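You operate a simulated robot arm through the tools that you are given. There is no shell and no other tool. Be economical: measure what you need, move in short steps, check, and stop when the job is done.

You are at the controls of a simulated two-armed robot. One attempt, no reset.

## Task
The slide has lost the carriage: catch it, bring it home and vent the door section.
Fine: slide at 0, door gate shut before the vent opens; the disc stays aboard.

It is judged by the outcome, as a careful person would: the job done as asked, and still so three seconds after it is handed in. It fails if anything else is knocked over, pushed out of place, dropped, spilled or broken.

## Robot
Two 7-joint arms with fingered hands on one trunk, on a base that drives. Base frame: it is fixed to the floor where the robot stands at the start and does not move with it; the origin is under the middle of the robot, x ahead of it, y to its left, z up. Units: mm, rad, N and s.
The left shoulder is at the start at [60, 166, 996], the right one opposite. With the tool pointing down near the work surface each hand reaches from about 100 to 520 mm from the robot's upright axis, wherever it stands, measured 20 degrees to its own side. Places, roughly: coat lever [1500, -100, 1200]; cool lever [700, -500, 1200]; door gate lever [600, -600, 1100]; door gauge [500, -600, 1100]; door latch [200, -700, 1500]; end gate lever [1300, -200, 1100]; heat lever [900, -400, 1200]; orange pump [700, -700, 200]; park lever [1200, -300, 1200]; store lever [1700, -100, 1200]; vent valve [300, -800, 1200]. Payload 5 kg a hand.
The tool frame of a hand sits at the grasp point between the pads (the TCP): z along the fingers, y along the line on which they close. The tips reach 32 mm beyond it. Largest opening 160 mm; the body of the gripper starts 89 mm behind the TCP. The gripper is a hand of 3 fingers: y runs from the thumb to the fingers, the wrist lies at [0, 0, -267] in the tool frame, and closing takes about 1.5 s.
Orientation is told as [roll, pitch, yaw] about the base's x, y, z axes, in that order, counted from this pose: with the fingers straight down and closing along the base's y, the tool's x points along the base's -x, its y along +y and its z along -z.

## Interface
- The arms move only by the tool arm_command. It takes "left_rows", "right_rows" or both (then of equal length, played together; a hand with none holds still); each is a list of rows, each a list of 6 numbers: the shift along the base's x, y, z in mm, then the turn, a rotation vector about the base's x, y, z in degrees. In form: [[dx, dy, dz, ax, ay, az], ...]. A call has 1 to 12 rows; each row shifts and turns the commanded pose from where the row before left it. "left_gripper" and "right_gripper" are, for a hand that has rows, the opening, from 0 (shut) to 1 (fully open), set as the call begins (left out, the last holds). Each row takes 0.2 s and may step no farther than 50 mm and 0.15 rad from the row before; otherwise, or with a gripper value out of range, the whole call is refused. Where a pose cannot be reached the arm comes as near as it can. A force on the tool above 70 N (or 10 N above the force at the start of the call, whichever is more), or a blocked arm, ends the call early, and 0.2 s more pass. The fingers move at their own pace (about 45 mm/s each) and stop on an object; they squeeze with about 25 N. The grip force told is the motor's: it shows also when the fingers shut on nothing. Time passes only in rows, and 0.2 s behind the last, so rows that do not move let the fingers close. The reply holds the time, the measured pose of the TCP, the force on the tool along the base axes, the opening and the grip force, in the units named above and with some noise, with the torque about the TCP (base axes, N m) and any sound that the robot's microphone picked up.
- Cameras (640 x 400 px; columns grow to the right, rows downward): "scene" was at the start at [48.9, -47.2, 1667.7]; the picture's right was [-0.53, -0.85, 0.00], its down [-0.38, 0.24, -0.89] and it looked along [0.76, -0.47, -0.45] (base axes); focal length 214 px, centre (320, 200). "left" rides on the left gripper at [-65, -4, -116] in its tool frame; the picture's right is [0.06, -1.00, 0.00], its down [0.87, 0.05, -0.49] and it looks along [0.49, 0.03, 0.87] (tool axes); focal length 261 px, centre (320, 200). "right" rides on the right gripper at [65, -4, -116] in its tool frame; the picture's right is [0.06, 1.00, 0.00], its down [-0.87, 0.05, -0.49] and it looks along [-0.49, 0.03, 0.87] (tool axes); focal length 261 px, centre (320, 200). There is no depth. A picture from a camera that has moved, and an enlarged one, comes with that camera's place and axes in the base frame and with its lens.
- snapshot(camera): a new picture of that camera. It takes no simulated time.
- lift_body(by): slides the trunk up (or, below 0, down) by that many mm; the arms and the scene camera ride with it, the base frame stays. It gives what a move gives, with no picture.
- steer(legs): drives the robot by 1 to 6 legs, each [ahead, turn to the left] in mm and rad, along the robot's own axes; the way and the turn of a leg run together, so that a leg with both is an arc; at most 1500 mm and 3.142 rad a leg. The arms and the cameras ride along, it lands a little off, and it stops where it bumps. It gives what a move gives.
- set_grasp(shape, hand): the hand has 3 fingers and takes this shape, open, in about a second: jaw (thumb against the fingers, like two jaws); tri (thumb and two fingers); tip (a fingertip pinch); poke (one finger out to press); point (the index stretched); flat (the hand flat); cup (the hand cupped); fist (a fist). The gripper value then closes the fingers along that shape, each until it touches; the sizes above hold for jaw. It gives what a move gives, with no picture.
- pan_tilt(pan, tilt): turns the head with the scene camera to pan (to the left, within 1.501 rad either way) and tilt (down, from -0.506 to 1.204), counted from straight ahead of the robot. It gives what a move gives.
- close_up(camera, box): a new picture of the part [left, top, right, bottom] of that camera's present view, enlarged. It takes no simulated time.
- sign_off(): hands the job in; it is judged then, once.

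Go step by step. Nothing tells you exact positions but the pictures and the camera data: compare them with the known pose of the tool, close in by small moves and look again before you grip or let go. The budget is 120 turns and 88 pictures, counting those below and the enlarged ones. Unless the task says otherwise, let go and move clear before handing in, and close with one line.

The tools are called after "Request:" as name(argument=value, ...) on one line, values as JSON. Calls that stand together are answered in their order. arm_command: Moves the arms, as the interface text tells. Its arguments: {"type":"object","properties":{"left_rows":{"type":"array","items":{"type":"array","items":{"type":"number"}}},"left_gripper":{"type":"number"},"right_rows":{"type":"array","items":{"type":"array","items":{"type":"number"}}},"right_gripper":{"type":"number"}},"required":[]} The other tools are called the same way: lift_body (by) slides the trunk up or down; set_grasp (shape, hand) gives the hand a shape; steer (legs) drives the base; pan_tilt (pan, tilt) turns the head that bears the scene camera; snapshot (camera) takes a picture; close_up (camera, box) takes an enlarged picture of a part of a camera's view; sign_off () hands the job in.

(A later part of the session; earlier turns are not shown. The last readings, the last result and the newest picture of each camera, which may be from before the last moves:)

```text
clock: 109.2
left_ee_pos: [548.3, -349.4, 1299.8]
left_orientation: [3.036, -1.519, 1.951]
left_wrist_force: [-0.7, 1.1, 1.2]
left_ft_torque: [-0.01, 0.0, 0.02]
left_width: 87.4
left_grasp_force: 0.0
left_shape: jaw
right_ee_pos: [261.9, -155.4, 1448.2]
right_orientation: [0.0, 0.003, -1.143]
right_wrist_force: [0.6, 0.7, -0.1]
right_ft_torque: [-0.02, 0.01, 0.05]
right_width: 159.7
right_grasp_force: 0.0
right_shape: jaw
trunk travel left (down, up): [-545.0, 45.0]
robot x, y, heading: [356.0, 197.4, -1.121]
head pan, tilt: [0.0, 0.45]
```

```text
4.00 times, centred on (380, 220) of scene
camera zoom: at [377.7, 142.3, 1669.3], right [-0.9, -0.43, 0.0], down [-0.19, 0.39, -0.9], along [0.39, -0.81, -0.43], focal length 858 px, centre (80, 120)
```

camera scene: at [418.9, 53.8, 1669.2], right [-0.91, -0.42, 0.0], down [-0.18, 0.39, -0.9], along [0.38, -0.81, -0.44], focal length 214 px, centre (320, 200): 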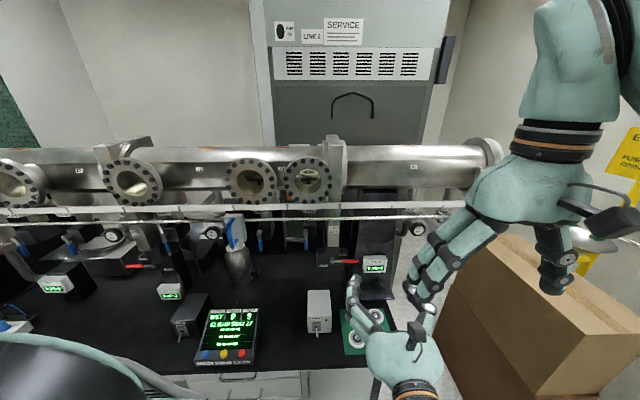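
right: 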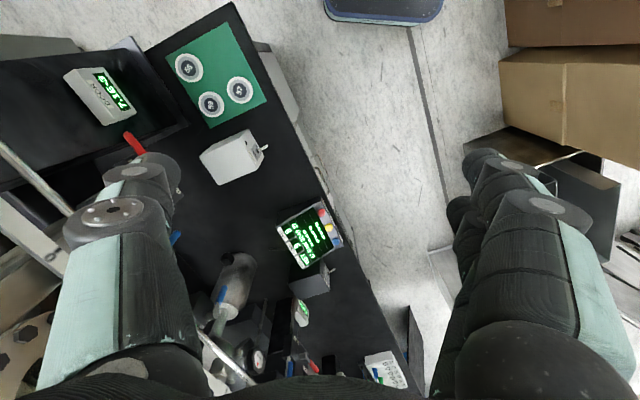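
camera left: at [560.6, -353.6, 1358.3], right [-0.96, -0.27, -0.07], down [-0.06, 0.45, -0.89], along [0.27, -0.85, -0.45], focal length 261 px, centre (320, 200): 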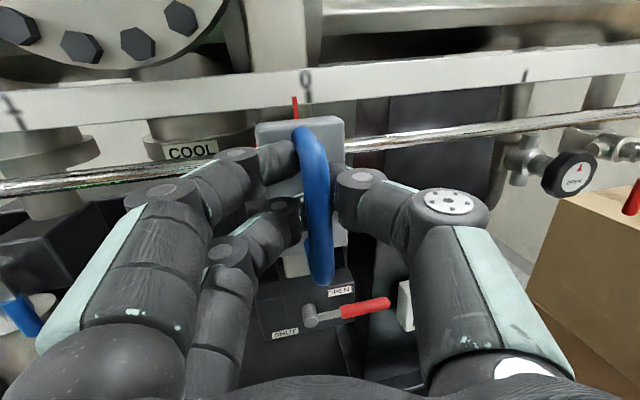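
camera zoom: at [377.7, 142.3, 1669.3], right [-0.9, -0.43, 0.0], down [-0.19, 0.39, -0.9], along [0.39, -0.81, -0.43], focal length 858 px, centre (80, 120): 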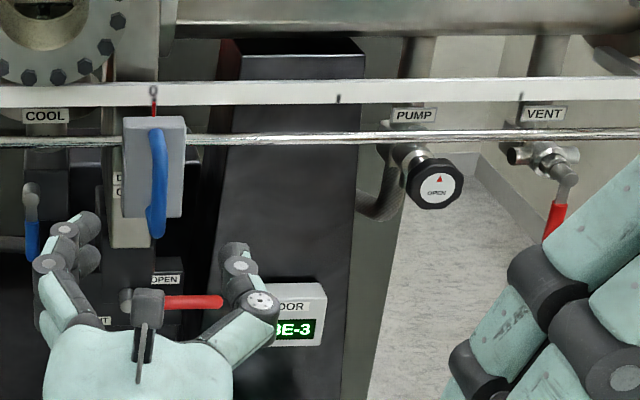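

I'll look at the end gate for comparison of lever positions (it may show what SHUT looks like).

Request:
close_up(camera="scene", box=[110, 200, 206, 260])

```text
6.67 times, centred on (158, 230) of scene
camera zoom: at [377.7, 142.3, 1669.3], right [-0.9, -0.43, 0.0], down [-0.19, 0.39, -0.9], along [0.39, -0.81, -0.43], focal length 1430 px, centre (1400, 0)
```

zoom: 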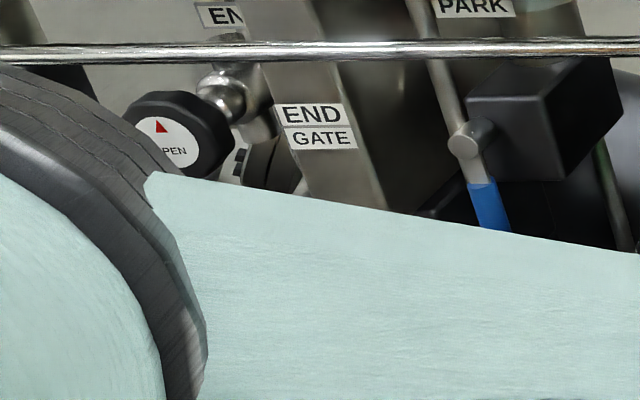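

I'll close the left fingers, lower, and bring the fingertips above the red handle of the door gate lever.

Request:
arm_command(left_rows=[[0, 0, -36, 0, 0, 0], [0, 0, -36, 0, 0, 0], [0, 0, -36, 0, 0, 0], [0, 0, -36, 0, 0, 0], [5, -30, 0, 0, 0, 0], [5, -30, 0, 0, 0, 0], [5, -30, 0, 0, 0, 0], [5, -30, 0, 0, 0, 0]], left_gripper=0.0)

Request:
snapshot(camera="left")

```text
clock: 111.0
left_ee_pos: [569.7, -471.0, 1160.5]
left_orientation: [3.01, -1.521, 1.972]
left_wrist_force: [-0.2, -1.0, -0.3]
left_ft_torque: [0.02, 0.0, -0.04]
left_width: 0.0
left_grasp_force: 25.0
left_shape: jaw
right_ee_pos: [261.3, -155.9, 1447.4]
right_orientation: [-0.001, 0.001, -1.144]
right_wrist_force: [0.8, -0.2, -1.0]
right_ft_torque: [0.04, 0.01, 0.0]
right_width: 160.0
right_grasp_force: 0.0
right_shape: jaw
trunk travel left (down, up): [-545.0, 45.0]
robot x, y, heading: [351.3, 195.7, -1.131]
head pan, tilt: [0.0, 0.45]
```

```text
24 pictures are left
camera left: at [532.4, -358.2, 1218.0], right [-0.96, -0.27, -0.07], down [-0.06, 0.45, -0.89], along [0.27, -0.85, -0.45], focal length 261 px, centre (320, 200)
```

left: 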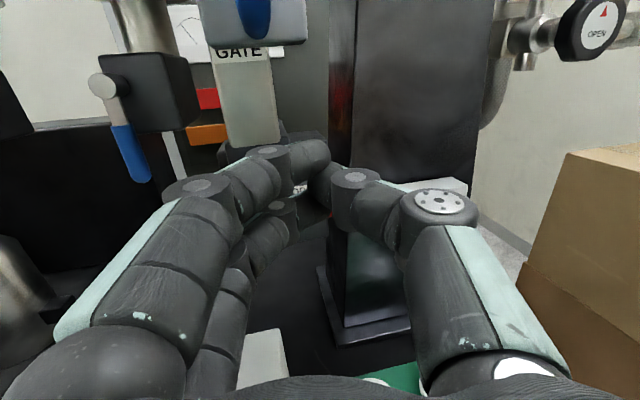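

Request:
arm_command(left_rows=[[4, -33, 0, 0, 0, 0], [4, -33, 0, 0, 0, 0], [4, -33, 0, 0, 0, 0]])

Request:
close_up(camera="scene", box=[280, 180, 440, 280])

Request:
close_up(camera="left", box=[200, 120, 440, 270])

```text
clock: 111.8
left_ee_pos: [586.3, -570.4, 1156.3]
left_orientation: [3.013, -1.522, 1.971]
left_wrist_force: [-0.2, 0.2, -1.1]
left_ft_torque: [0.01, -0.02, 0.0]
left_width: 0.0
left_grasp_force: 24.6
left_shape: jaw
right_ee_pos: [261.6, -157.9, 1447.6]
right_orientation: [0.0, 0.005, -1.142]
right_wrist_force: [0.5, -0.2, 0.4]
right_ft_torque: [-0.01, 0.01, 0.03]
right_width: 159.9
right_grasp_force: 0.1
right_shape: jaw
trunk travel left (down, up): [-545.0, 45.0]
robot x, y, heading: [353.3, 196.2, -1.131]
head pan, tilt: [0.0, 0.45]
```

```text
4.00 times, centred on (360, 230) of scene
camera zoom: at [378.4, 140.3, 1669.2], right [-0.9, -0.43, 0.0], down [-0.19, 0.39, -0.9], along [0.39, -0.81, -0.44], focal length 858 px, centre (160, 80)
```

zoom: 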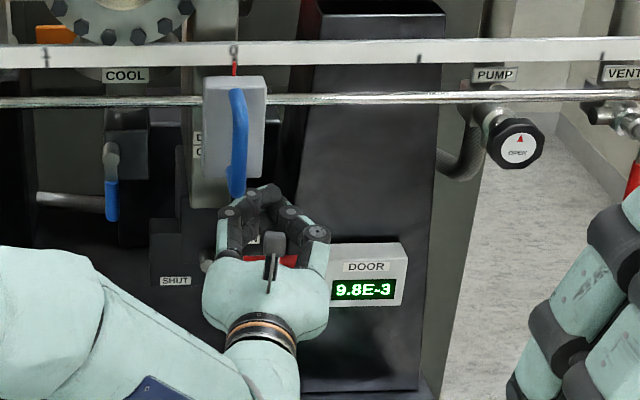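

```text
2.67 times, centred on (320, 195) of left
camera zoom: at [549.0, -458.3, 1215.3], right [-0.96, -0.27, -0.07], down [-0.06, 0.45, -0.89], along [0.27, -0.85, -0.45], focal length 695 px, centre (320, 213)
```

zoom: 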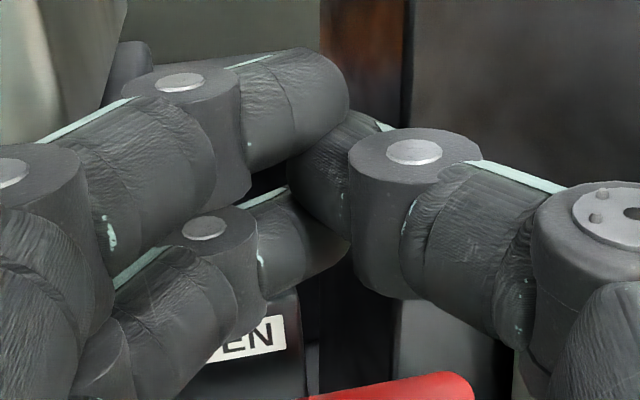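

Fingers are above the red handle. Press down gently to find whether the lever swings that way.

Request:
arm_command(left_rows=[[0, 0, -10, 0, 0, 0], [0, 0, -10, 0, 0, 0], [0, 0, -9, 0, 0, 0], [-2, -1, -9, 0, 0, 0], [-2, -1, -9, 0, 0, 0], [-2, -1, -9, 0, 0, 0]])

Request:
close_up(camera="scene", box=[300, 200, 396, 260])

```text
clock: 113.2
left_ee_pos: [574.1, -571.0, 1096.4]
left_orientation: [3.004, -1.525, 1.977]
left_wrist_force: [0.0, -0.6, 0.4]
left_ft_torque: [0.01, 0.0, -0.01]
left_width: 0.0
left_grasp_force: 24.5
left_shape: jaw
right_ee_pos: [261.7, -157.0, 1446.6]
right_orientation: [-0.001, 0.004, -1.142]
right_wrist_force: [0.9, -0.4, -1.1]
right_ft_torque: [0.04, 0.01, -0.01]
right_width: 160.1
right_grasp_force: 0.0
right_shape: jaw
trunk travel left (down, up): [-545.0, 45.0]
robot x, y, heading: [352.5, 197.5, -1.13]
head pan, tilt: [0.0, 0.45]
```

```text
6.67 times, centred on (348, 230) of scene
camera zoom: at [378.0, 140.0, 1668.9], right [-0.9, -0.43, 0.0], down [-0.19, 0.39, -0.9], along [0.38, -0.81, -0.44], focal length 1430 px, centre (133, 0)
```

zoom: 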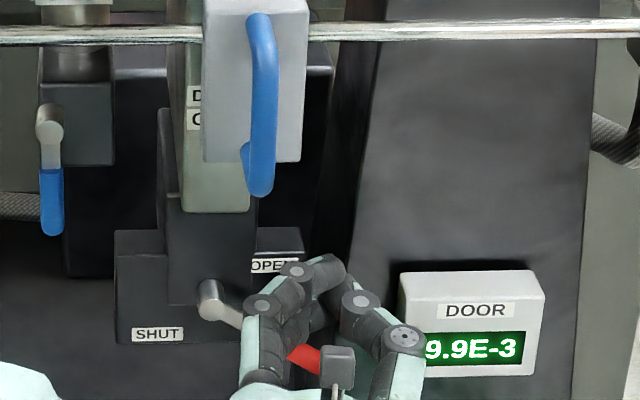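

The lever swings downward freely (~35° so far). The pump box behind would be in the hand's way lower down, so I'll lift, tilt the fingers ~33° down so the hand clears the box, and re-approach.

Request:
arm_command(left_rows=[[-3, 10, 20, 0, 0, 0], [-3, 10, 20, 7.8, 2.5, 0], [-2, 8, 20, 7.8, 2.5, 0], [0, 0, 0, 7.8, 2.5, 0], [0, 0, 0, 7.8, 2.5, 0], [0, 0, 0, 0, 0, 0]])

Request:
close_up(camera="scene", box=[290, 200, 418, 280])

Request:
close_up(camera="left", box=[160, 150, 480, 350])

```text
clock: 114.6
left_ee_pos: [568.2, -542.9, 1160.7]
left_orientation: [-0.032, -1.049, -1.267]
left_wrist_force: [-0.3, 0.3, -0.3]
left_ft_torque: [0.0, -0.01, 0.05]
left_width: 0.1
left_grasp_force: 25.6
left_shape: jaw
right_ee_pos: [262.1, -157.0, 1447.7]
right_orientation: [0.0, 0.0, -1.144]
right_wrist_force: [0.2, 0.1, 0.1]
right_ft_torque: [-0.02, 0.01, 0.02]
right_width: 159.9
right_grasp_force: 0.2
right_shape: jaw
trunk travel left (down, up): [-545.0, 45.0]
robot x, y, heading: [352.1, 197.2, -1.132]
head pan, tilt: [0.0, 0.45]
```

```text
5.00 times, centred on (354, 240) of scene
camera zoom: at [378.1, 141.3, 1669.2], right [-0.9, -0.43, 0.0], down [-0.19, 0.39, -0.9], along [0.39, -0.81, -0.44], focal length 1072 px, centre (150, 0)
```

zoom: 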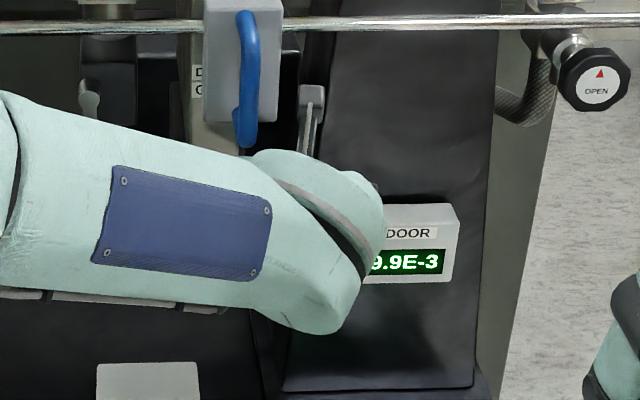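

```text
2.00 times, centred on (320, 250) of left
camera zoom: at [547.8, -479.3, 1274.3], right [-0.97, -0.24, -0.04], down [-0.19, 0.84, -0.51], along [0.15, -0.49, -0.86], focal length 521 px, centre (320, 100)
```

zoom: 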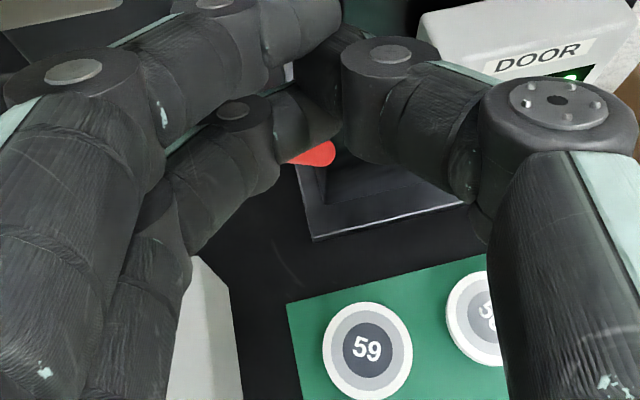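

Request:
arm_command(left_rows=[[6, -7, -16, 0, 0, 0], [6, -7, -16, 0, 0, 0], [6, -7, -16, 0, 0, 0], [7, -7, -17, 0, 0, 0], [4, 2, -12, 0, 0, 0], [4, 2, -11, 0, 0, 0], [7, 3.6, -9, 0, 0, 0], [7, 3.6, -8, 0, 0, 0]])

Request:
snapshot(camera="left")

```text
clock: 116.4
left_ee_pos: [608.1, -557.1, 1057.2]
left_orientation: [-0.034, -1.049, -1.276]
left_wrist_force: [-28.5, 7.7, 5.0]
left_ft_torque: [-0.12, -0.67, 0.32]
left_width: 0.3
left_grasp_force: 25.0
left_shape: jaw
right_ee_pos: [257.9, -156.1, 1447.4]
right_orientation: [0.002, 0.0, -1.143]
right_wrist_force: [-0.2, -0.6, -0.7]
right_ft_torque: [0.03, 0.04, 0.04]
right_width: 159.9
right_grasp_force: 0.1
right_shape: jaw
trunk travel left (down, up): [-545.0, 45.0]
robot x, y, heading: [350.3, 198.6, -1.127]
head pan, tilt: [0.0, 0.45]
```

```text
18 pictures are left
camera left: at [587.6, -493.4, 1171.7], right [-0.97, -0.23, -0.04], down [-0.18, 0.84, -0.51], along [0.15, -0.49, -0.86], focal length 261 px, centre (320, 200)
```

left: 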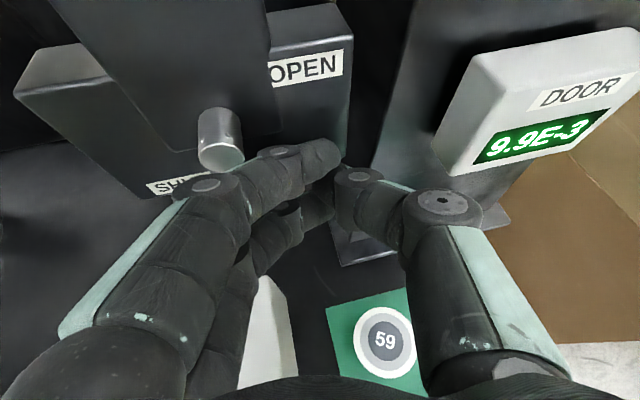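

Resistance of ~28 N to the left – either the lever's stop or contact with the pump box. Back off and look.

Request:
arm_command(left_rows=[[-10, -5, 4, 0, 0, 0], [-5, 5, 25, 0, 0, 0], [-5, 15, 35, 0, 0, 0], [-5, 20, 30, 0, 0, 0], [-5, 20, 20, 0, 0, 0]])

Request:
snapshot(camera="left")

```text
clock: 117.6
left_ee_pos: [584.4, -502.4, 1170.0]
left_orientation: [-0.031, -1.051, -1.268]
left_wrist_force: [0.3, 0.0, 0.3]
left_ft_torque: [0.0, 0.0, 0.0]
left_width: 0.1
left_grasp_force: 24.7
left_shape: jaw
right_ee_pos: [259.7, -155.4, 1448.5]
right_orientation: [0.0, 0.001, -1.145]
right_wrist_force: [0.4, -0.6, -0.3]
right_ft_torque: [0.03, -0.01, -0.01]
right_width: 159.8
right_grasp_force: 0.2
right_shape: jaw
trunk travel left (down, up): [-545.0, 45.0]
robot x, y, heading: [351.6, 193.4, -1.132]
head pan, tilt: [0.0, 0.45]
```

```text
17 pictures are left
camera left: at [563.8, -437.9, 1283.7], right [-0.97, -0.24, -0.04], down [-0.19, 0.84, -0.51], along [0.15, -0.49, -0.86], focal length 261 px, centre (320, 200)
```

left: 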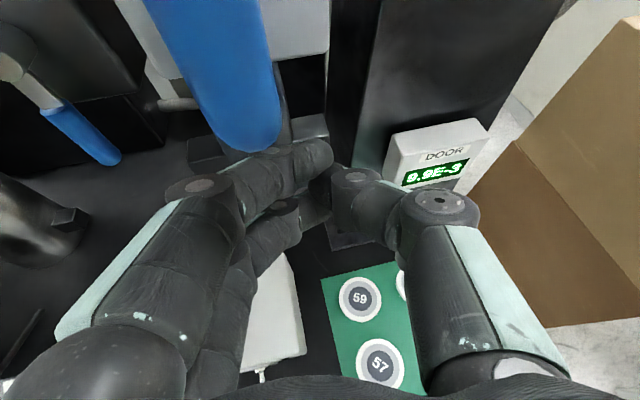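

Request:
arm_command(left_rows=[[-20, 40, 0, 0, 0, 0], [-20, 40, 0, 0, 0, 0], [-40, -10, 0, 0, 0, 0], [-40, -20, 0, 0, 0, 0]])

Request:
close_up(camera="left", box=[120, 60, 440, 260])

Request:
close_up(camera="scene", box=[270, 190, 430, 290])

```text
clock: 118.6
left_ee_pos: [461.3, -459.2, 1168.2]
left_orientation: [-0.031, -1.048, -1.271]
left_wrist_force: [-0.9, -0.3, 0.0]
left_ft_torque: [0.02, 0.01, 0.05]
left_width: 0.1
left_grasp_force: 24.7
left_shape: jaw
right_ee_pos: [260.9, -156.0, 1448.2]
right_orientation: [0.001, 0.002, -1.142]
right_wrist_force: [-0.5, -0.2, 0.5]
right_ft_torque: [0.02, 0.02, 0.0]
right_width: 160.1
right_grasp_force: 0.0
right_shape: jaw
trunk travel left (down, up): [-545.0, 45.0]
robot x, y, heading: [348.2, 197.1, -1.13]
head pan, tilt: [0.0, 0.45]
```

```text
2.00 times, centred on (280, 160) of left
camera zoom: at [440.8, -395.2, 1281.8], right [-0.97, -0.24, -0.04], down [-0.19, 0.84, -0.51], along [0.16, -0.49, -0.86], focal length 521 px, centre (400, 280)
```

zoom: 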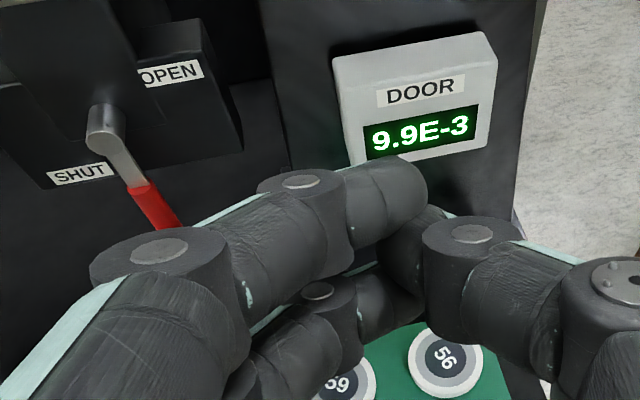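

```text
4.00 times, centred on (350, 240) of scene
camera zoom: at [377.3, 141.0, 1669.2], right [-0.9, -0.43, 0.0], down [-0.19, 0.39, -0.9], along [0.39, -0.81, -0.44], focal length 858 px, centre (200, 40)
```

zoom: 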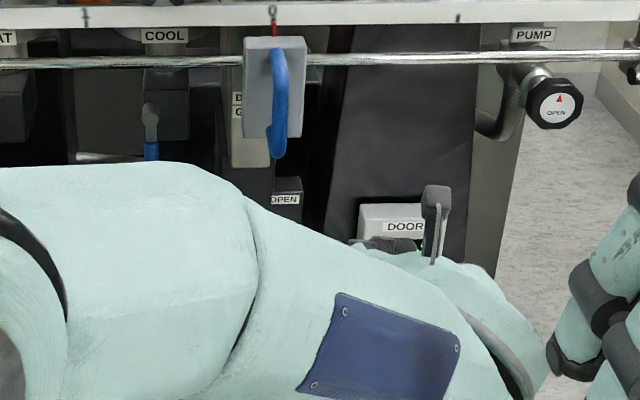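

The lever now points straight down, beside the SHUT label – likely a quarter-turn stop. To be sure, I'll push on it again with the hand coming from the right, well clear of the pump box. First move the robot 80 mm closer and yaw the hand.

Request:
steer(legs=[[80, 0]])

Request:
arm_command(left_rows=[[0, 0, 0, 0, 0, 7.5], [0, 0, 0, 0, 0, 7.5], [0, 0, 0, 0, 0, 7.5], [0, 0, 0, 0, 0, 7.5]])

Request:
snapshot(camera="left")

```text
clock: 119.7
left_ee_pos: [495.2, -530.8, 1165.7]
left_orientation: [-0.031, -1.048, -1.269]
left_wrist_force: [-0.4, -0.5, -0.3]
left_ft_torque: [-0.02, 0.04, -0.03]
left_width: 0.0
left_grasp_force: 25.1
left_shape: jaw
right_ee_pos: [294.6, -228.6, 1447.0]
right_orientation: [-0.001, 0.004, -1.143]
right_wrist_force: [-0.3, -0.8, 0.3]
right_ft_torque: [0.04, 0.02, 0.01]
right_width: 159.7
right_grasp_force: 0.0
right_shape: jaw
trunk travel left (down, up): [-545.0, 45.0]
robot x, y, heading: [384.4, 127.8, -1.131]
head pan, tilt: [0.0, 0.45]
```

```text
clock: 120.7
left_ee_pos: [495.8, -529.1, 1168.8]
left_orientation: [-0.028, -1.049, -0.745]
left_wrist_force: [0.1, -1.3, -0.2]
left_ft_torque: [0.0, 0.02, 0.0]
left_width: 0.1
left_grasp_force: 25.2
left_shape: jaw
right_ee_pos: [292.1, -227.0, 1447.7]
right_orientation: [0.0, 0.001, -1.145]
right_wrist_force: [-11.8, -3.3, 5.5]
right_ft_torque: [0.01, -0.01, -0.04]
right_width: 158.4
right_grasp_force: 0.1
right_shape: jaw
trunk travel left (down, up): [-545.0, 45.0]
robot x, y, heading: [387.7, 128.0, -1.129]
head pan, tilt: [0.0, 0.45]
```

```text
14 pictures are left
camera left: at [444.7, -484.5, 1281.6], right [-0.72, -0.69, -0.04], down [-0.58, 0.63, -0.51], along [0.38, -0.34, -0.86], focal length 261 px, centre (320, 200)
```

left: 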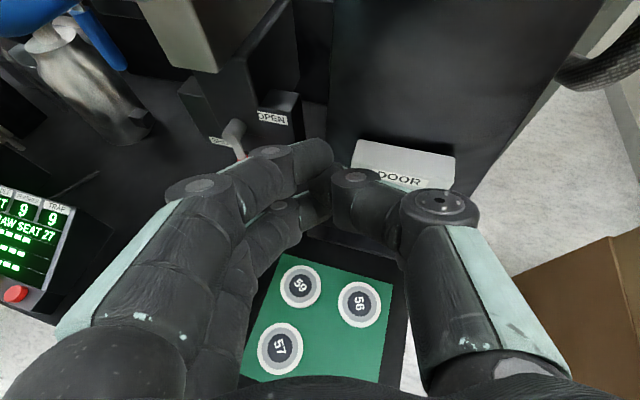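

The left forearm lightly touches the right hand; I'll move the right hand away, then bring the left fingertips to the right of the lever.

Request:
arm_command(right_rows=[[-40, -15, 10, 0, 0, 0], [-40, -15, 10, 0, 0, 0], [-40, -15, 10, 0, 0, 0]])

Request:
arm_command(left_rows=[[14, -8, -19, 0, 0, 0], [14, -8, -19, 0, 0, 0], [14, -8, -19, 0, 0, 0], [14, -8, -20, 0, 0, 0], [14, -8, -20, 0, 0, 0], [14, -8, -19, 0, 0, 0]])

Request:
close_up(camera="left", box=[160, 50, 480, 250])

```text
clock: 121.7
left_ee_pos: [496.2, -529.2, 1168.2]
left_orientation: [-0.032, -1.049, -0.747]
left_wrist_force: [0.1, 0.0, 0.0]
left_ft_torque: [-0.03, 0.03, -0.06]
left_width: 0.1
left_grasp_force: 24.9
left_shape: jaw
right_ee_pos: [201.7, -259.4, 1488.6]
right_orientation: [-0.005, -0.055, -1.002]
right_wrist_force: [-0.3, -0.1, 0.4]
right_ft_torque: [-0.05, 0.03, -0.02]
right_width: 160.0
right_grasp_force: 0.1
right_shape: jaw
trunk travel left (down, up): [-545.0, 45.0]
robot x, y, heading: [381.9, 127.1, -1.126]
head pan, tilt: [0.0, 0.45]
stopped in row 3 (right hand): the arm was blocked; the commanded pose is now the measured one
```

```text
clock: 123.0
left_ee_pos: [579.0, -576.1, 1051.1]
left_orientation: [-0.031, -1.049, -0.747]
left_wrist_force: [0.5, -1.2, 0.1]
left_ft_torque: [0.04, -0.01, -0.01]
left_width: 0.1
left_grasp_force: 25.0
left_shape: jaw
right_ee_pos: [200.3, -261.1, 1489.0]
right_orientation: [-0.003, -0.052, -1.001]
right_wrist_force: [0.1, -0.8, 0.1]
right_ft_torque: [0.01, -0.02, 0.02]
right_width: 160.0
right_grasp_force: 0.0
right_shape: jaw
trunk travel left (down, up): [-545.0, 45.0]
robot x, y, heading: [383.0, 127.3, -1.129]
head pan, tilt: [0.0, 0.45]
```

```text
2.00 times, centred on (320, 150) of left
camera zoom: at [528.5, -531.7, 1165.0], right [-0.72, -0.69, -0.04], down [-0.58, 0.63, -0.51], along [0.38, -0.34, -0.86], focal length 521 px, centre (320, 300)
```

zoom: 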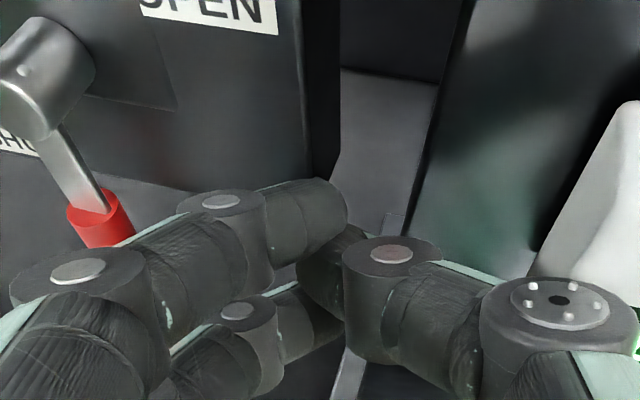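

Lever stands straight down, clear of the hand. Push gently left and watch the force.

Request:
arm_command(left_rows=[[4.5, 2.2, 0, 0, 0, 0], [4.5, 2.2, 0, 0, 0, 0], [4.5, 2.2, 0, 0, 0, 0], [4.5, 2.2, 0, 0, 0, 0]])

Request:
arm_command(left_rows=[[4.5, 2.2, 0, 0, 0, 0], [4.5, 2.2, 0, 0, 0, 0]])

Request:
arm_command(left_rows=[[4.5, 2.2, 0, 0, 0, 0]])

Request:
close_up(camera="left", box=[160, 50, 480, 250])

```text
clock: 124.0
left_ee_pos: [595.9, -567.6, 1052.8]
left_orientation: [-0.031, -1.049, -0.749]
left_wrist_force: [-0.6, -0.7, -0.3]
left_ft_torque: [0.0, -0.01, 0.01]
left_width: 0.0
left_grasp_force: 25.1
left_shape: jaw
right_ee_pos: [200.5, -261.0, 1488.6]
right_orientation: [-0.004, -0.054, -1.002]
right_wrist_force: [1.4, -0.6, -0.2]
right_ft_torque: [-0.01, 0.0, 0.0]
right_width: 159.9
right_grasp_force: 0.0
right_shape: jaw
trunk travel left (down, up): [-545.0, 45.0]
robot x, y, heading: [385.4, 125.1, -1.137]
head pan, tilt: [0.0, 0.45]
```

```text
clock: 124.7
left_ee_pos: [604.0, -564.1, 1051.6]
left_orientation: [-0.033, -1.049, -0.747]
left_wrist_force: [-0.3, -0.4, -0.9]
left_ft_torque: [-0.01, -0.01, 0.01]
left_width: 0.3
left_grasp_force: 25.5
left_shape: jaw
right_ee_pos: [199.6, -260.2, 1488.5]
right_orientation: [-0.003, -0.053, -1.002]
right_wrist_force: [0.4, 0.8, 1.1]
right_ft_torque: [-0.02, -0.02, -0.02]
right_width: 160.2
right_grasp_force: 0.0
right_shape: jaw
trunk travel left (down, up): [-545.0, 45.0]
robot x, y, heading: [385.7, 127.0, -1.125]
head pan, tilt: [0.0, 0.45]
```

```text
clock: 125.0
left_ee_pos: [607.9, -560.4, 1051.1]
left_orientation: [-0.034, -1.049, -0.747]
left_wrist_force: [-2.2, 0.0, -0.3]
left_ft_torque: [-0.02, 0.0, -0.02]
left_width: 0.1
left_grasp_force: 25.1
left_shape: jaw
right_ee_pos: [200.2, -260.4, 1488.8]
right_orientation: [-0.006, -0.055, -1.003]
right_wrist_force: [0.2, -0.4, 0.5]
right_ft_torque: [-0.03, 0.03, -0.02]
right_width: 159.7
right_grasp_force: 0.1
right_shape: jaw
trunk travel left (down, up): [-545.0, 45.0]
robot x, y, heading: [382.9, 124.6, -1.128]
head pan, tilt: [0.0, 0.45]
```

```text
2.00 times, centred on (320, 150) of left
camera zoom: at [557.5, -516.6, 1165.0], right [-0.72, -0.69, -0.04], down [-0.58, 0.64, -0.51], along [0.38, -0.35, -0.86], focal length 521 px, centre (320, 300)
```

zoom: 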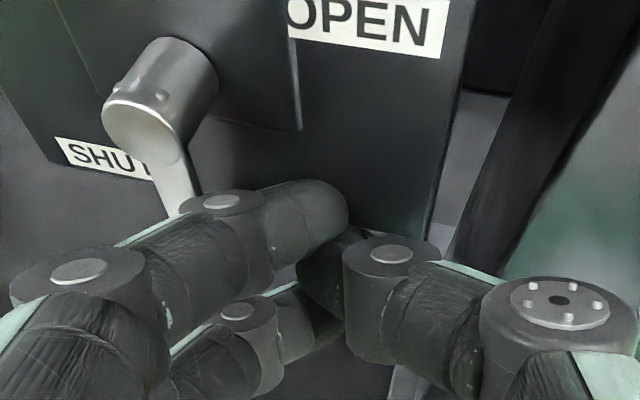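

Request:
arm_command(left_rows=[[3, 1.5, 0, 0, 0, 0]])

Request:
arm_command(left_rows=[[3, 1.5, 0, 0, 0, 0]])

Request:
arm_command(left_rows=[[3, 1.5, 0, 0, 0, 0]])

```text
clock: 125.5
left_ee_pos: [609.0, -560.5, 1051.6]
left_orientation: [-0.035, -1.048, -0.748]
left_wrist_force: [-9.6, 0.1, -2.5]
left_ft_torque: [-0.03, -0.01, 0.05]
left_width: 0.1
left_grasp_force: 25.3
left_shape: jaw
right_ee_pos: [199.6, -259.7, 1489.0]
right_orientation: [-0.002, -0.053, -1.003]
right_wrist_force: [0.4, 1.8, -1.0]
right_ft_torque: [0.0, 0.05, 0.0]
right_width: 159.8
right_grasp_force: 0.1
right_shape: jaw
trunk travel left (down, up): [-545.0, 45.0]
robot x, y, heading: [381.2, 125.4, -1.126]
head pan, tilt: [0.0, 0.45]
```

```text
clock: 125.8
left_ee_pos: [610.4, -558.4, 1051.7]
left_orientation: [-0.031, -1.047, -0.75]
left_wrist_force: [-21.2, 1.9, -4.1]
left_ft_torque: [-0.01, -0.08, 0.13]
left_width: 0.0
left_grasp_force: 24.9
left_shape: jaw
right_ee_pos: [197.1, -259.8, 1487.9]
right_orientation: [-0.004, -0.054, -1.005]
right_wrist_force: [0.0, -0.2, 0.8]
right_ft_torque: [0.0, 0.01, 0.0]
right_width: 159.9
right_grasp_force: 0.2
right_shape: jaw
trunk travel left (down, up): [-545.0, 45.0]
robot x, y, heading: [383.7, 125.2, -1.132]
head pan, tilt: [0.0, 0.45]
```

```text
clock: 126.2
left_ee_pos: [611.0, -555.0, 1052.6]
left_orientation: [-0.031, -1.047, -0.752]
left_wrist_force: [-29.6, 5.2, -4.0]
left_ft_torque: [0.07, 0.0, 0.22]
left_width: 0.0
left_grasp_force: 25.4
left_shape: jaw
right_ee_pos: [198.3, -259.5, 1488.6]
right_orientation: [-0.001, -0.054, -1.0]
right_wrist_force: [0.4, 0.6, 0.0]
right_ft_torque: [-0.03, -0.02, 0.0]
right_width: 159.5
right_grasp_force: 0.0
right_shape: jaw
trunk travel left (down, up): [-545.0, 45.0]
robot x, y, heading: [379.7, 126.4, -1.13]
head pan, tilt: [0.0, 0.45]
```

The lever is firmly on its stop pointing down at SHUT. Retract the left hand and look at the vent valve.

Request:
arm_command(left_rows=[[-15, -7, 0, 0, 0, 0], [-20, -5, 5, 0, 0, 0], [-15, 15, 30, 0, 0, 0], [-15, 20, 35, 0, 0, 0], [-15, 25, 35, 0, 0, 0], [0, 40, 20, 0, 0, 0], [15, 40, 10, 0, 0, 0], [20, 40, 10, 0, 0, 0]])

Request:
pan_tilt(pan=-0.25, tilt=0.5)

Request:
snapshot(camera="scene")

```text
clock: 128.1
left_ee_pos: [576.0, -389.2, 1197.5]
left_orientation: [-0.033, -1.048, -0.746]
left_wrist_force: [0.8, 0.2, 0.2]
left_ft_torque: [-0.01, 0.01, -0.04]
left_width: 0.0
left_grasp_force: 24.4
left_shape: jaw
right_ee_pos: [200.5, -257.8, 1489.0]
right_orientation: [-0.006, -0.056, -1.001]
right_wrist_force: [0.5, -0.7, 0.6]
right_ft_torque: [-0.02, 0.05, -0.01]
right_width: 160.0
right_grasp_force: 0.0
right_shape: jaw
trunk travel left (down, up): [-545.0, 45.0]
robot x, y, heading: [383.5, 123.1, -1.132]
head pan, tilt: [0.0, 0.45]
```

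```text
clock: 128.8
left_ee_pos: [575.2, -390.2, 1197.7]
left_orientation: [-0.032, -1.048, -0.747]
left_wrist_force: [0.0, 0.2, 0.6]
left_ft_torque: [-0.01, 0.0, 0.01]
left_width: 0.0
left_grasp_force: 24.9
left_shape: jaw
right_ee_pos: [199.4, -259.9, 1489.6]
right_orientation: [-0.004, -0.053, -1.003]
right_wrist_force: [0.5, 0.0, -0.4]
right_ft_torque: [0.0, -0.01, 0.02]
right_width: 159.9
right_grasp_force: 0.0
right_shape: jaw
trunk travel left (down, up): [-545.0, 45.0]
robot x, y, heading: [382.2, 120.4, -1.129]
head pan, tilt: [-0.25, 0.499]
```

```text
11 pictures are left
camera scene: at [389.2, 65.3, 1664.8], right [-0.98, -0.19, 0.0], down [-0.09, 0.47, -0.88], along [0.17, -0.86, -0.48], focal length 214 px, centre (320, 200)
```

scene: 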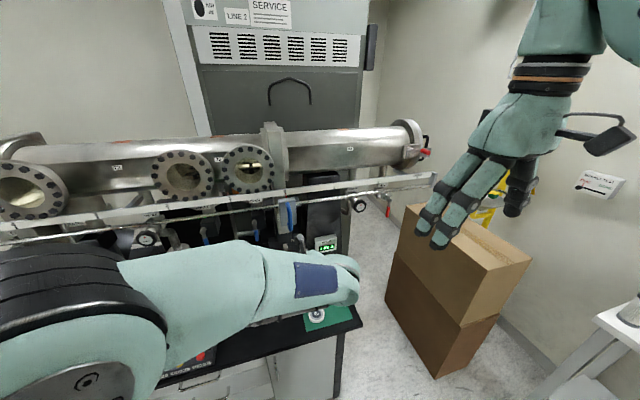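

Request:
close_up(camera="scene", box=[320, 165, 448, 245])

```text
5.00 times, centred on (384, 205) of scene
camera zoom: at [389.2, 65.3, 1664.8], right [-0.98, -0.19, 0.0], down [-0.09, 0.47, -0.88], along [0.17, -0.86, -0.48], focal length 1072 px, centre (0, 175)
```

zoom: 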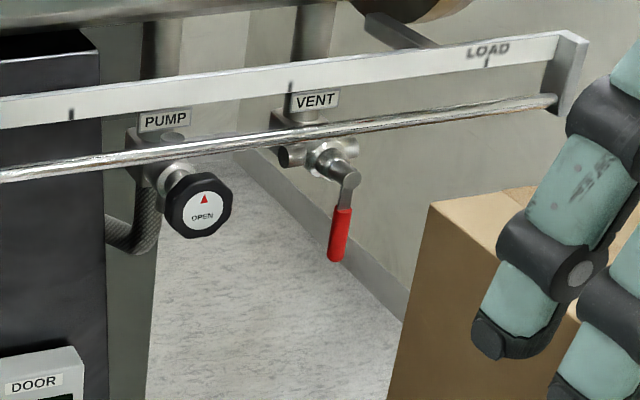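

The vent handle hangs down (perpendicular to its pipe = closed). I'll bring the right hand round, fingers closed and near-horizontal, to view and operate it.

Request:
arm_command(right_rows=[[10, -20, -10, 0, 0, -8.1], [10, -20, -10, 0, 0, -8.1], [10, -20, -10, 0, 0, -8.1], [10, -20, -10, 0, 0, -8.1], [2, -12, -15, -8.2, 0, 0], [2, -12, -15, -8.2, 0, 0], [2, -12, -15, -8.2, 0, 0], [2, -12, -15, -8.2, 0, 0], [2, -12, -15, -8.2, 0, 0], [2, -12, -15, -8.2, 0, 0], [2, -12, -15, -8.2, 0, 0], [2, -12, -15, -8.2, 0, 0]], right_gripper=0.0)

Request:
snapshot(camera="right")

```text
clock: 131.4
left_ee_pos: [575.0, -389.9, 1196.1]
left_orientation: [-0.032, -1.046, -0.747]
left_wrist_force: [0.8, -0.2, 0.0]
left_ft_torque: [0.02, -0.01, 0.03]
left_width: 0.2
left_grasp_force: 24.9
left_shape: jaw
right_ee_pos: [256.6, -435.5, 1328.2]
right_orientation: [-0.019, -1.197, -1.553]
right_wrist_force: [0.3, -0.6, -0.4]
right_ft_torque: [0.07, -0.03, 0.0]
right_width: 0.0
right_grasp_force: 24.6
right_shape: jaw
trunk travel left (down, up): [-545.0, 45.0]
robot x, y, heading: [383.9, 122.9, -1.13]
head pan, tilt: [-0.25, 0.499]
```

```text
9 pictures are left
camera right: at [252.6, -304.8, 1309.4], right [1.0, 0.02, -0.06], down [0.06, 0.14, 0.99], along [0.03, -0.99, 0.14], focal length 261 px, centre (320, 200)
```

right: 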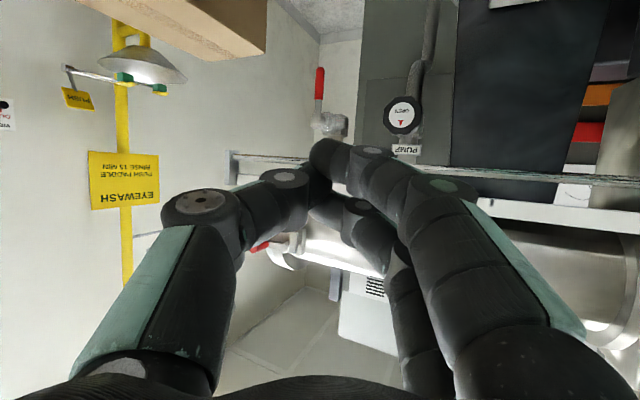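

The vent handle (red) hangs at about x≈255, y≈−725, z 1167–1245, hub on top. I'll yaw the hand slightly and approach on its left side.

Request:
arm_command(right_rows=[[9, 0, -12, 0, 0, 7], [9, 0, -12, 0, 0, 7], [9, 0, -12, 0, 0, 7], [0, -45, -15, 0, 0, 0], [0, -45, -15, 0, 0, 0], [0, -45, -15, 0, 0, 0], [0, -40, -15, 0, 0, 0], [0, -30, -15, 0, 0, 0]])

Request:
snapshot(camera="right")

```text
clock: 133.4
left_ee_pos: [575.2, -389.2, 1196.6]
left_orientation: [-0.034, -1.05, -0.749]
left_wrist_force: [0.5, 0.4, 0.0]
left_ft_torque: [0.02, 0.02, -0.05]
left_width: 0.0
left_grasp_force: 24.8
left_shape: jaw
right_ee_pos: [149.7, -648.4, 1189.0]
right_orientation: [-0.05, -1.145, -1.377]
right_wrist_force: [0.0, 0.3, 0.2]
right_ft_torque: [0.03, 0.01, -0.08]
right_width: 0.0
right_grasp_force: 24.6
right_shape: jaw
trunk travel left (down, up): [-545.0, 45.0]
robot x, y, heading: [384.5, 125.1, -1.127]
head pan, tilt: [-0.25, 0.499]
stopped in row 8 (right hand): the arm was blocked; the commanded pose is now the measured one
```

```text
8 pictures are left
camera right: at [125.8, -518.3, 1177.5], right [0.98, 0.17, -0.08], down [0.06, 0.1, 0.99], along [0.18, -0.98, 0.09], focal length 261 px, centre (320, 200)
```

right: 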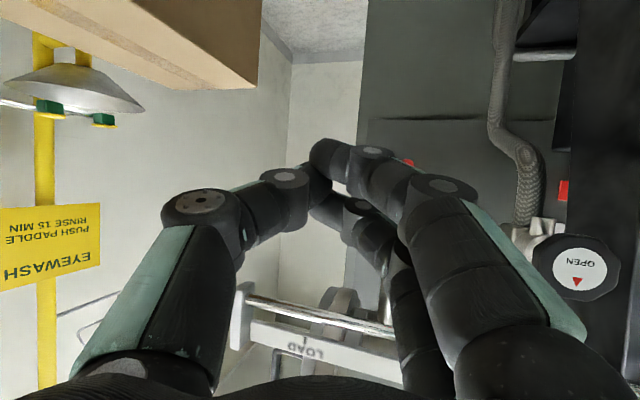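

The right arm got blocked and slid to the other side of the handle – probably against the left arm. I'll move the left arm away and reposition the right hand.

Request:
arm_command(left_rows=[[30, 20, 10, 0, 0, 0], [30, 20, 10, 0, 0, 0], [40, 20, 0, 0, 0, 0], [40, 20, 0, 0, 0, 0], [40, 20, 0, 0, 0, 0], [40, 20, 0, 0, 0, 0]], right_rows=[[0, 40, 8, 0, 0, 0], [0, 40, 8, 0, 0, 0], [0, 20, 0, 0, 0, 0], [40, 0, 0, 0, 0, 0], [45, 0, 0, 0, 0, 0], [45, 0, 0, 0, 0, 0]])

Request:
arm_command(right_rows=[[0, -25, 0, 0, 0, 0], [0, -25, 0, 0, 0, 0]])

Request:
snapshot(camera="right")

```text
clock: 134.8
left_ee_pos: [798.8, -266.8, 1212.9]
left_orientation: [-0.036, -1.048, -0.748]
left_wrist_force: [1.4, -0.4, -0.2]
left_ft_torque: [0.04, 0.0, -0.04]
left_width: 0.0
left_grasp_force: 24.7
left_shape: jaw
right_ee_pos: [281.8, -548.9, 1206.0]
right_orientation: [-0.05, -1.143, -1.376]
right_wrist_force: [0.3, 0.0, -0.4]
right_ft_torque: [-0.02, 0.06, -0.07]
right_width: 0.0
right_grasp_force: 24.7
right_shape: jaw
trunk travel left (down, up): [-545.0, 45.0]
robot x, y, heading: [387.0, 126.0, -1.129]
head pan, tilt: [-0.25, 0.499]
```

```text
clock: 135.4
left_ee_pos: [794.8, -270.5, 1213.6]
left_orientation: [-0.03, -1.049, -0.752]
left_wrist_force: [0.0, 0.5, 0.2]
left_ft_torque: [0.02, -0.02, 0.03]
left_width: 0.0
left_grasp_force: 24.9
left_shape: jaw
right_ee_pos: [279.2, -596.9, 1203.5]
right_orientation: [-0.043, -1.145, -1.386]
right_wrist_force: [-0.8, 0.4, -0.7]
right_ft_torque: [-0.01, -0.04, 0.02]
right_width: 0.0
right_grasp_force: 25.2
right_shape: jaw
trunk travel left (down, up): [-545.0, 45.0]
robot x, y, heading: [382.0, 126.5, -1.126]
head pan, tilt: [-0.25, 0.499]
```

```text
7 pictures are left
camera right: at [255.6, -468.8, 1191.9], right [0.98, 0.17, -0.07], down [0.06, 0.1, 0.99], along [0.18, -0.98, 0.09], focal length 261 px, centre (320, 200)
```

right: 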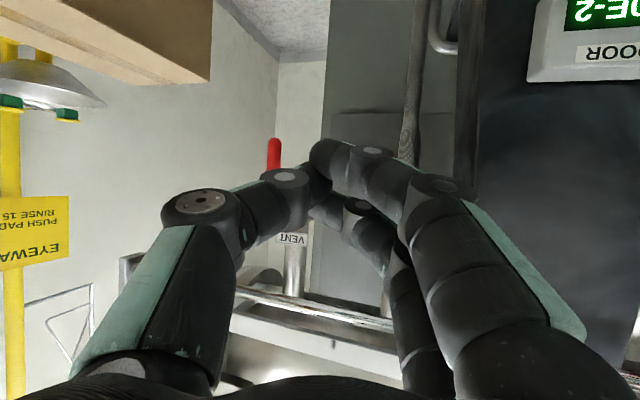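

Handle tip is at about (255, −743, 1160). Advance on its left side, slightly lower.

Request:
arm_command(right_rows=[[2, -20, -8, 0, 0, 0], [2, -20, -8, 0, 0, 0], [0, -23, 0, 0, 0, 0], [0, -23, 0, 0, 0, 0], [0, -23, 0, 0, 0, 0]])

Request:
close_up(camera="right", box=[160, 50, 480, 250])

```text
clock: 136.6
left_ee_pos: [798.0, -266.3, 1214.0]
left_orientation: [-0.036, -1.048, -0.746]
left_wrist_force: [0.4, 1.1, -0.5]
left_ft_torque: [-0.03, 0.02, -0.08]
left_width: 0.2
left_grasp_force: 24.9
left_shape: jaw
right_ee_pos: [284.0, -706.0, 1189.5]
right_orientation: [-0.049, -1.146, -1.381]
right_wrist_force: [0.8, 0.1, 0.6]
right_ft_torque: [0.03, 0.0, -0.02]
right_width: 0.1
right_grasp_force: 24.5
right_shape: jaw
trunk travel left (down, up): [-545.0, 45.0]
robot x, y, heading: [382.0, 124.7, -1.129]
head pan, tilt: [-0.25, 0.499]
```

```text
2.00 times, centred on (320, 150) of right
camera zoom: at [261.3, -577.2, 1176.1], right [0.98, 0.17, -0.08], down [0.06, 0.1, 0.99], along [0.18, -0.98, 0.09], focal length 521 px, centre (320, 300)
```

zoom: 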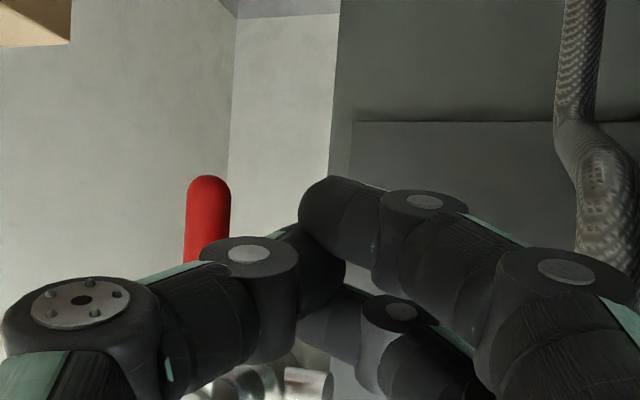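

Push the handle to the right with small steps and check resistance.

Request:
arm_command(right_rows=[[3, -7, 0, 0, 0, 0], [-8, -4, 0.5, 0, 0, 0], [-8, -4, 1, 0, 0, 0], [-8, -4, 1, 0, 0, 0]])

Request:
close_up(camera="right", box=[160, 50, 480, 250])

```text
clock: 137.6
left_ee_pos: [796.7, -269.3, 1214.7]
left_orientation: [-0.032, -1.049, -0.751]
left_wrist_force: [0.1, -0.2, -0.2]
left_ft_torque: [-0.03, -0.01, 0.03]
left_width: 0.1
left_grasp_force: 24.7
left_shape: jaw
right_ee_pos: [262.1, -725.1, 1191.8]
right_orientation: [-0.047, -1.143, -1.382]
right_wrist_force: [0.2, 1.5, 0.1]
right_ft_torque: [0.04, 0.01, -0.01]
right_width: 0.0
right_grasp_force: 25.4
right_shape: jaw
trunk travel left (down, up): [-545.0, 45.0]
robot x, y, heading: [381.1, 126.9, -1.128]
head pan, tilt: [-0.25, 0.499]
```

```text
2.00 times, centred on (320, 150) of right
camera zoom: at [237.5, -595.7, 1179.5], right [0.98, 0.17, -0.08], down [0.06, 0.1, 0.99], along [0.18, -0.98, 0.08], focal length 521 px, centre (320, 300)
```

zoom: 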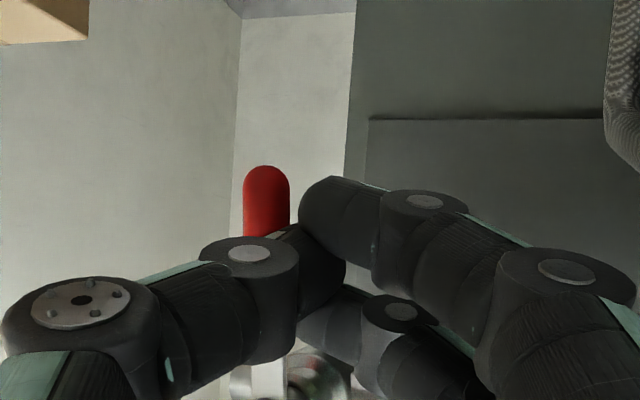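

Request:
arm_command(right_rows=[[-5, -2.5, 0, 0, 0, 0], [-5, -2.5, 0, 0, 0, 0], [-5, -2.5, 0, 0, 0, 0]])

Request:
arm_command(right_rows=[[-4, -2, 0, 0, 0, 0], [-4, -2, 0, 0, 0, 0]])

Request:
close_up(camera="right", box=[160, 50, 480, 250])

```text
clock: 138.4
left_ee_pos: [796.2, -269.0, 1214.6]
left_orientation: [-0.031, -1.05, -0.751]
left_wrist_force: [0.0, -0.1, 0.8]
left_ft_torque: [-0.02, -0.01, 0.01]
left_width: 0.0
left_grasp_force: 25.4
left_shape: jaw
right_ee_pos: [245.9, -732.7, 1190.7]
right_orientation: [-0.048, -1.143, -1.382]
right_wrist_force: [0.5, 1.4, -0.2]
right_ft_torque: [-0.03, 0.0, 0.06]
right_width: 0.0
right_grasp_force: 24.6
right_shape: jaw
trunk travel left (down, up): [-545.0, 45.0]
robot x, y, heading: [384.4, 129.2, -1.13]
head pan, tilt: [-0.25, 0.499]
```

```text
clock: 139.0
left_ee_pos: [797.8, -269.1, 1214.2]
left_orientation: [-0.031, -1.05, -0.748]
left_wrist_force: [-0.3, 0.2, 0.1]
left_ft_torque: [0.0, 0.03, -0.01]
left_width: 0.1
left_grasp_force: 24.9
left_shape: jaw
right_ee_pos: [237.0, -736.6, 1191.2]
right_orientation: [-0.047, -1.144, -1.383]
right_wrist_force: [1.3, 0.9, 0.3]
right_ft_torque: [0.02, 0.07, 0.05]
right_width: 0.1
right_grasp_force: 25.3
right_shape: jaw
trunk travel left (down, up): [-545.0, 45.0]
robot x, y, heading: [383.0, 129.7, -1.131]
head pan, tilt: [-0.25, 0.499]
```

```text
2.00 times, centred on (320, 150) of right
camera zoom: at [213.7, -607.3, 1179.0], right [0.98, 0.17, -0.08], down [0.06, 0.1, 0.99], along [0.18, -0.98, 0.08], focal length 521 px, centre (320, 300)
```

zoom: 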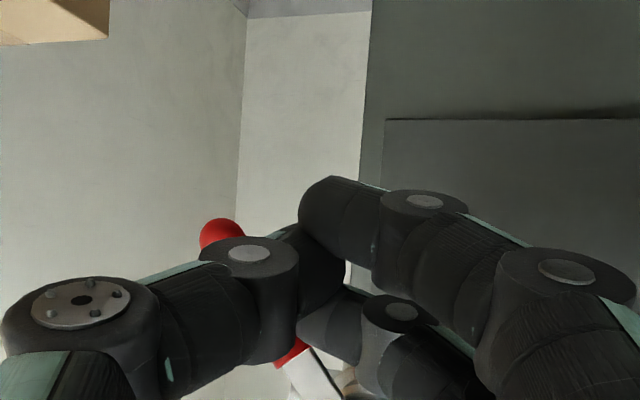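

The handle swings right easily (~45°). Continue the arc up to horizontal.

Request:
arm_command(right_rows=[[-8, -4, 3, 0, 0, 0], [-8, -4, 5, 0, 0, 0], [-6, -3, 6, 0, 0, 0], [-4, -2, 7, 0, 0, 0], [-2, -1, 7, 0, 0, 0]])

Request:
arm_command(right_rows=[[0, 0, 6, 0, 0, 0], [0, 0, 5, 0, 0, 0]])

```text
clock: 140.2
left_ee_pos: [796.5, -269.5, 1213.2]
left_orientation: [-0.031, -1.05, -0.75]
left_wrist_force: [0.0, 0.2, -0.4]
left_ft_torque: [0.0, 0.01, 0.01]
left_width: 0.0
left_grasp_force: 25.4
left_shape: jaw
right_ee_pos: [209.6, -748.1, 1214.4]
right_orientation: [-0.045, -1.134, -1.381]
right_wrist_force: [2.9, 7.6, -15.7]
right_ft_torque: [0.23, 0.31, 0.2]
right_width: 0.0
right_grasp_force: 24.4
right_shape: jaw
trunk travel left (down, up): [-545.0, 45.0]
robot x, y, heading: [385.9, 125.7, -1.13]
head pan, tilt: [-0.25, 0.499]
```

```text
clock: 140.8
left_ee_pos: [795.2, -270.5, 1213.0]
left_orientation: [-0.027, -1.05, -0.754]
left_wrist_force: [0.7, 1.0, -0.8]
left_ft_torque: [0.01, 0.04, -0.03]
left_width: 0.0
left_grasp_force: 24.8
left_shape: jaw
right_ee_pos: [209.2, -748.1, 1215.2]
right_orientation: [-0.038, -1.123, -1.386]
right_wrist_force: [0.1, 19.6, -50.7]
right_ft_torque: [0.74, 0.82, 0.35]
right_width: 0.0
right_grasp_force: 25.4
right_shape: jaw
trunk travel left (down, up): [-545.0, 45.0]
robot x, y, heading: [381.2, 127.2, -1.135]
head pan, tilt: [-0.25, 0.499]
```

It reached a stop at horizontal. Drop the hand away and back off, then check the gauge and handle.

Request:
arm_command(right_rows=[[0, 0, -12, 0, 0, 0], [0, 0, -15, 0, 0, 0], [0, 20, -10, 0, 0, 0], [0, 35, 0, 0, 0, 0], [0, 40, 0, 0, 0, 0], [-10, 40, 10, 0, 0, 0], [-20, 40, 15, 0, 0, 0]])

Request:
pan_tilt(pan=-0.1, tilt=0.5)

Request:
snapshot(camera="scene")

```text
clock: 142.6
left_ee_pos: [796.9, -268.2, 1213.4]
left_orientation: [-0.032, -1.048, -0.748]
left_wrist_force: [0.1, 0.5, 0.4]
left_ft_torque: [-0.01, 0.0, -0.03]
left_width: 0.0
left_grasp_force: 25.4
left_shape: jaw
right_ee_pos: [273.9, -572.5, 1142.2]
right_orientation: [0.055, -1.011, -1.298]
right_wrist_force: [1.0, -0.5, 0.7]
right_ft_torque: [-0.03, 0.03, -0.01]
right_width: 0.3
right_grasp_force: 24.9
right_shape: jaw
trunk travel left (down, up): [-545.0, 45.0]
robot x, y, heading: [381.4, 125.9, -1.129]
head pan, tilt: [-0.25, 0.499]
stopped in row 7 (right hand): the arm was blocked; the commanded pose is now the measured one
```

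```text
clock: 143.3
left_ee_pos: [795.9, -269.2, 1213.7]
left_orientation: [-0.032, -1.047, -0.75]
left_wrist_force: [-0.7, 1.1, -0.2]
left_ft_torque: [-0.01, -0.01, 0.02]
left_width: 0.0
left_grasp_force: 24.8
left_shape: jaw
right_ee_pos: [271.1, -572.9, 1142.1]
right_orientation: [0.059, -1.014, -1.301]
right_wrist_force: [0.3, 0.2, 0.0]
right_ft_torque: [0.02, -0.02, 0.0]
right_width: 0.0
right_grasp_force: 24.9
right_shape: jaw
trunk travel left (down, up): [-545.0, 45.0]
robot x, y, heading: [382.9, 127.7, -1.129]
head pan, tilt: [-0.099, 0.499]
```

```text
3 pictures are left
camera scene: at [402.1, 68.9, 1664.8], right [-0.94, -0.33, 0.0], down [-0.16, 0.45, -0.88], along [0.29, -0.83, -0.48], focal length 214 px, centre (320, 200)
```

scene: 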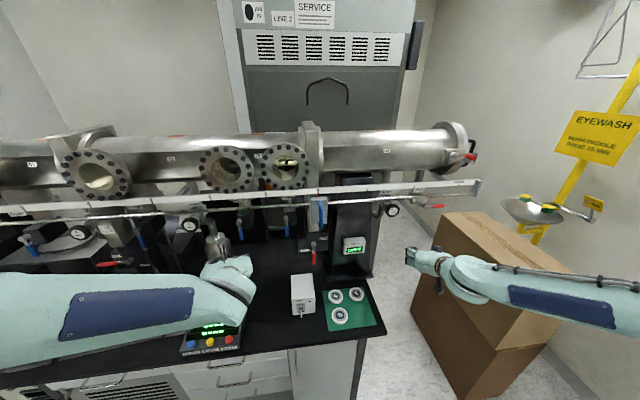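

Request:
close_up(camera="scene", box=[290, 170, 450, 270])

```text
4.00 times, centred on (370, 220) of scene
camera zoom: at [402.1, 68.9, 1664.8], right [-0.94, -0.33, 0.0], down [-0.16, 0.45, -0.88], along [0.29, -0.83, -0.48], focal length 858 px, centre (120, 120)
```

zoom: 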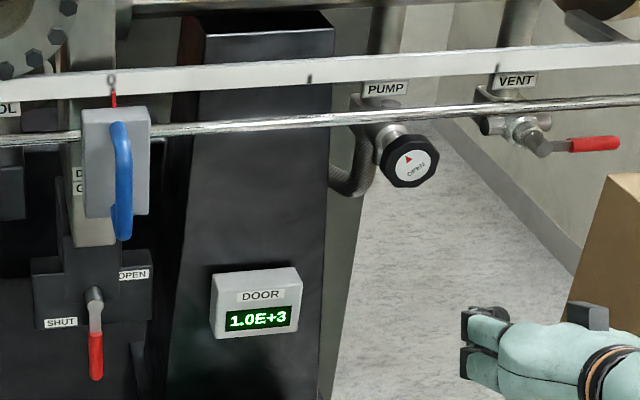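

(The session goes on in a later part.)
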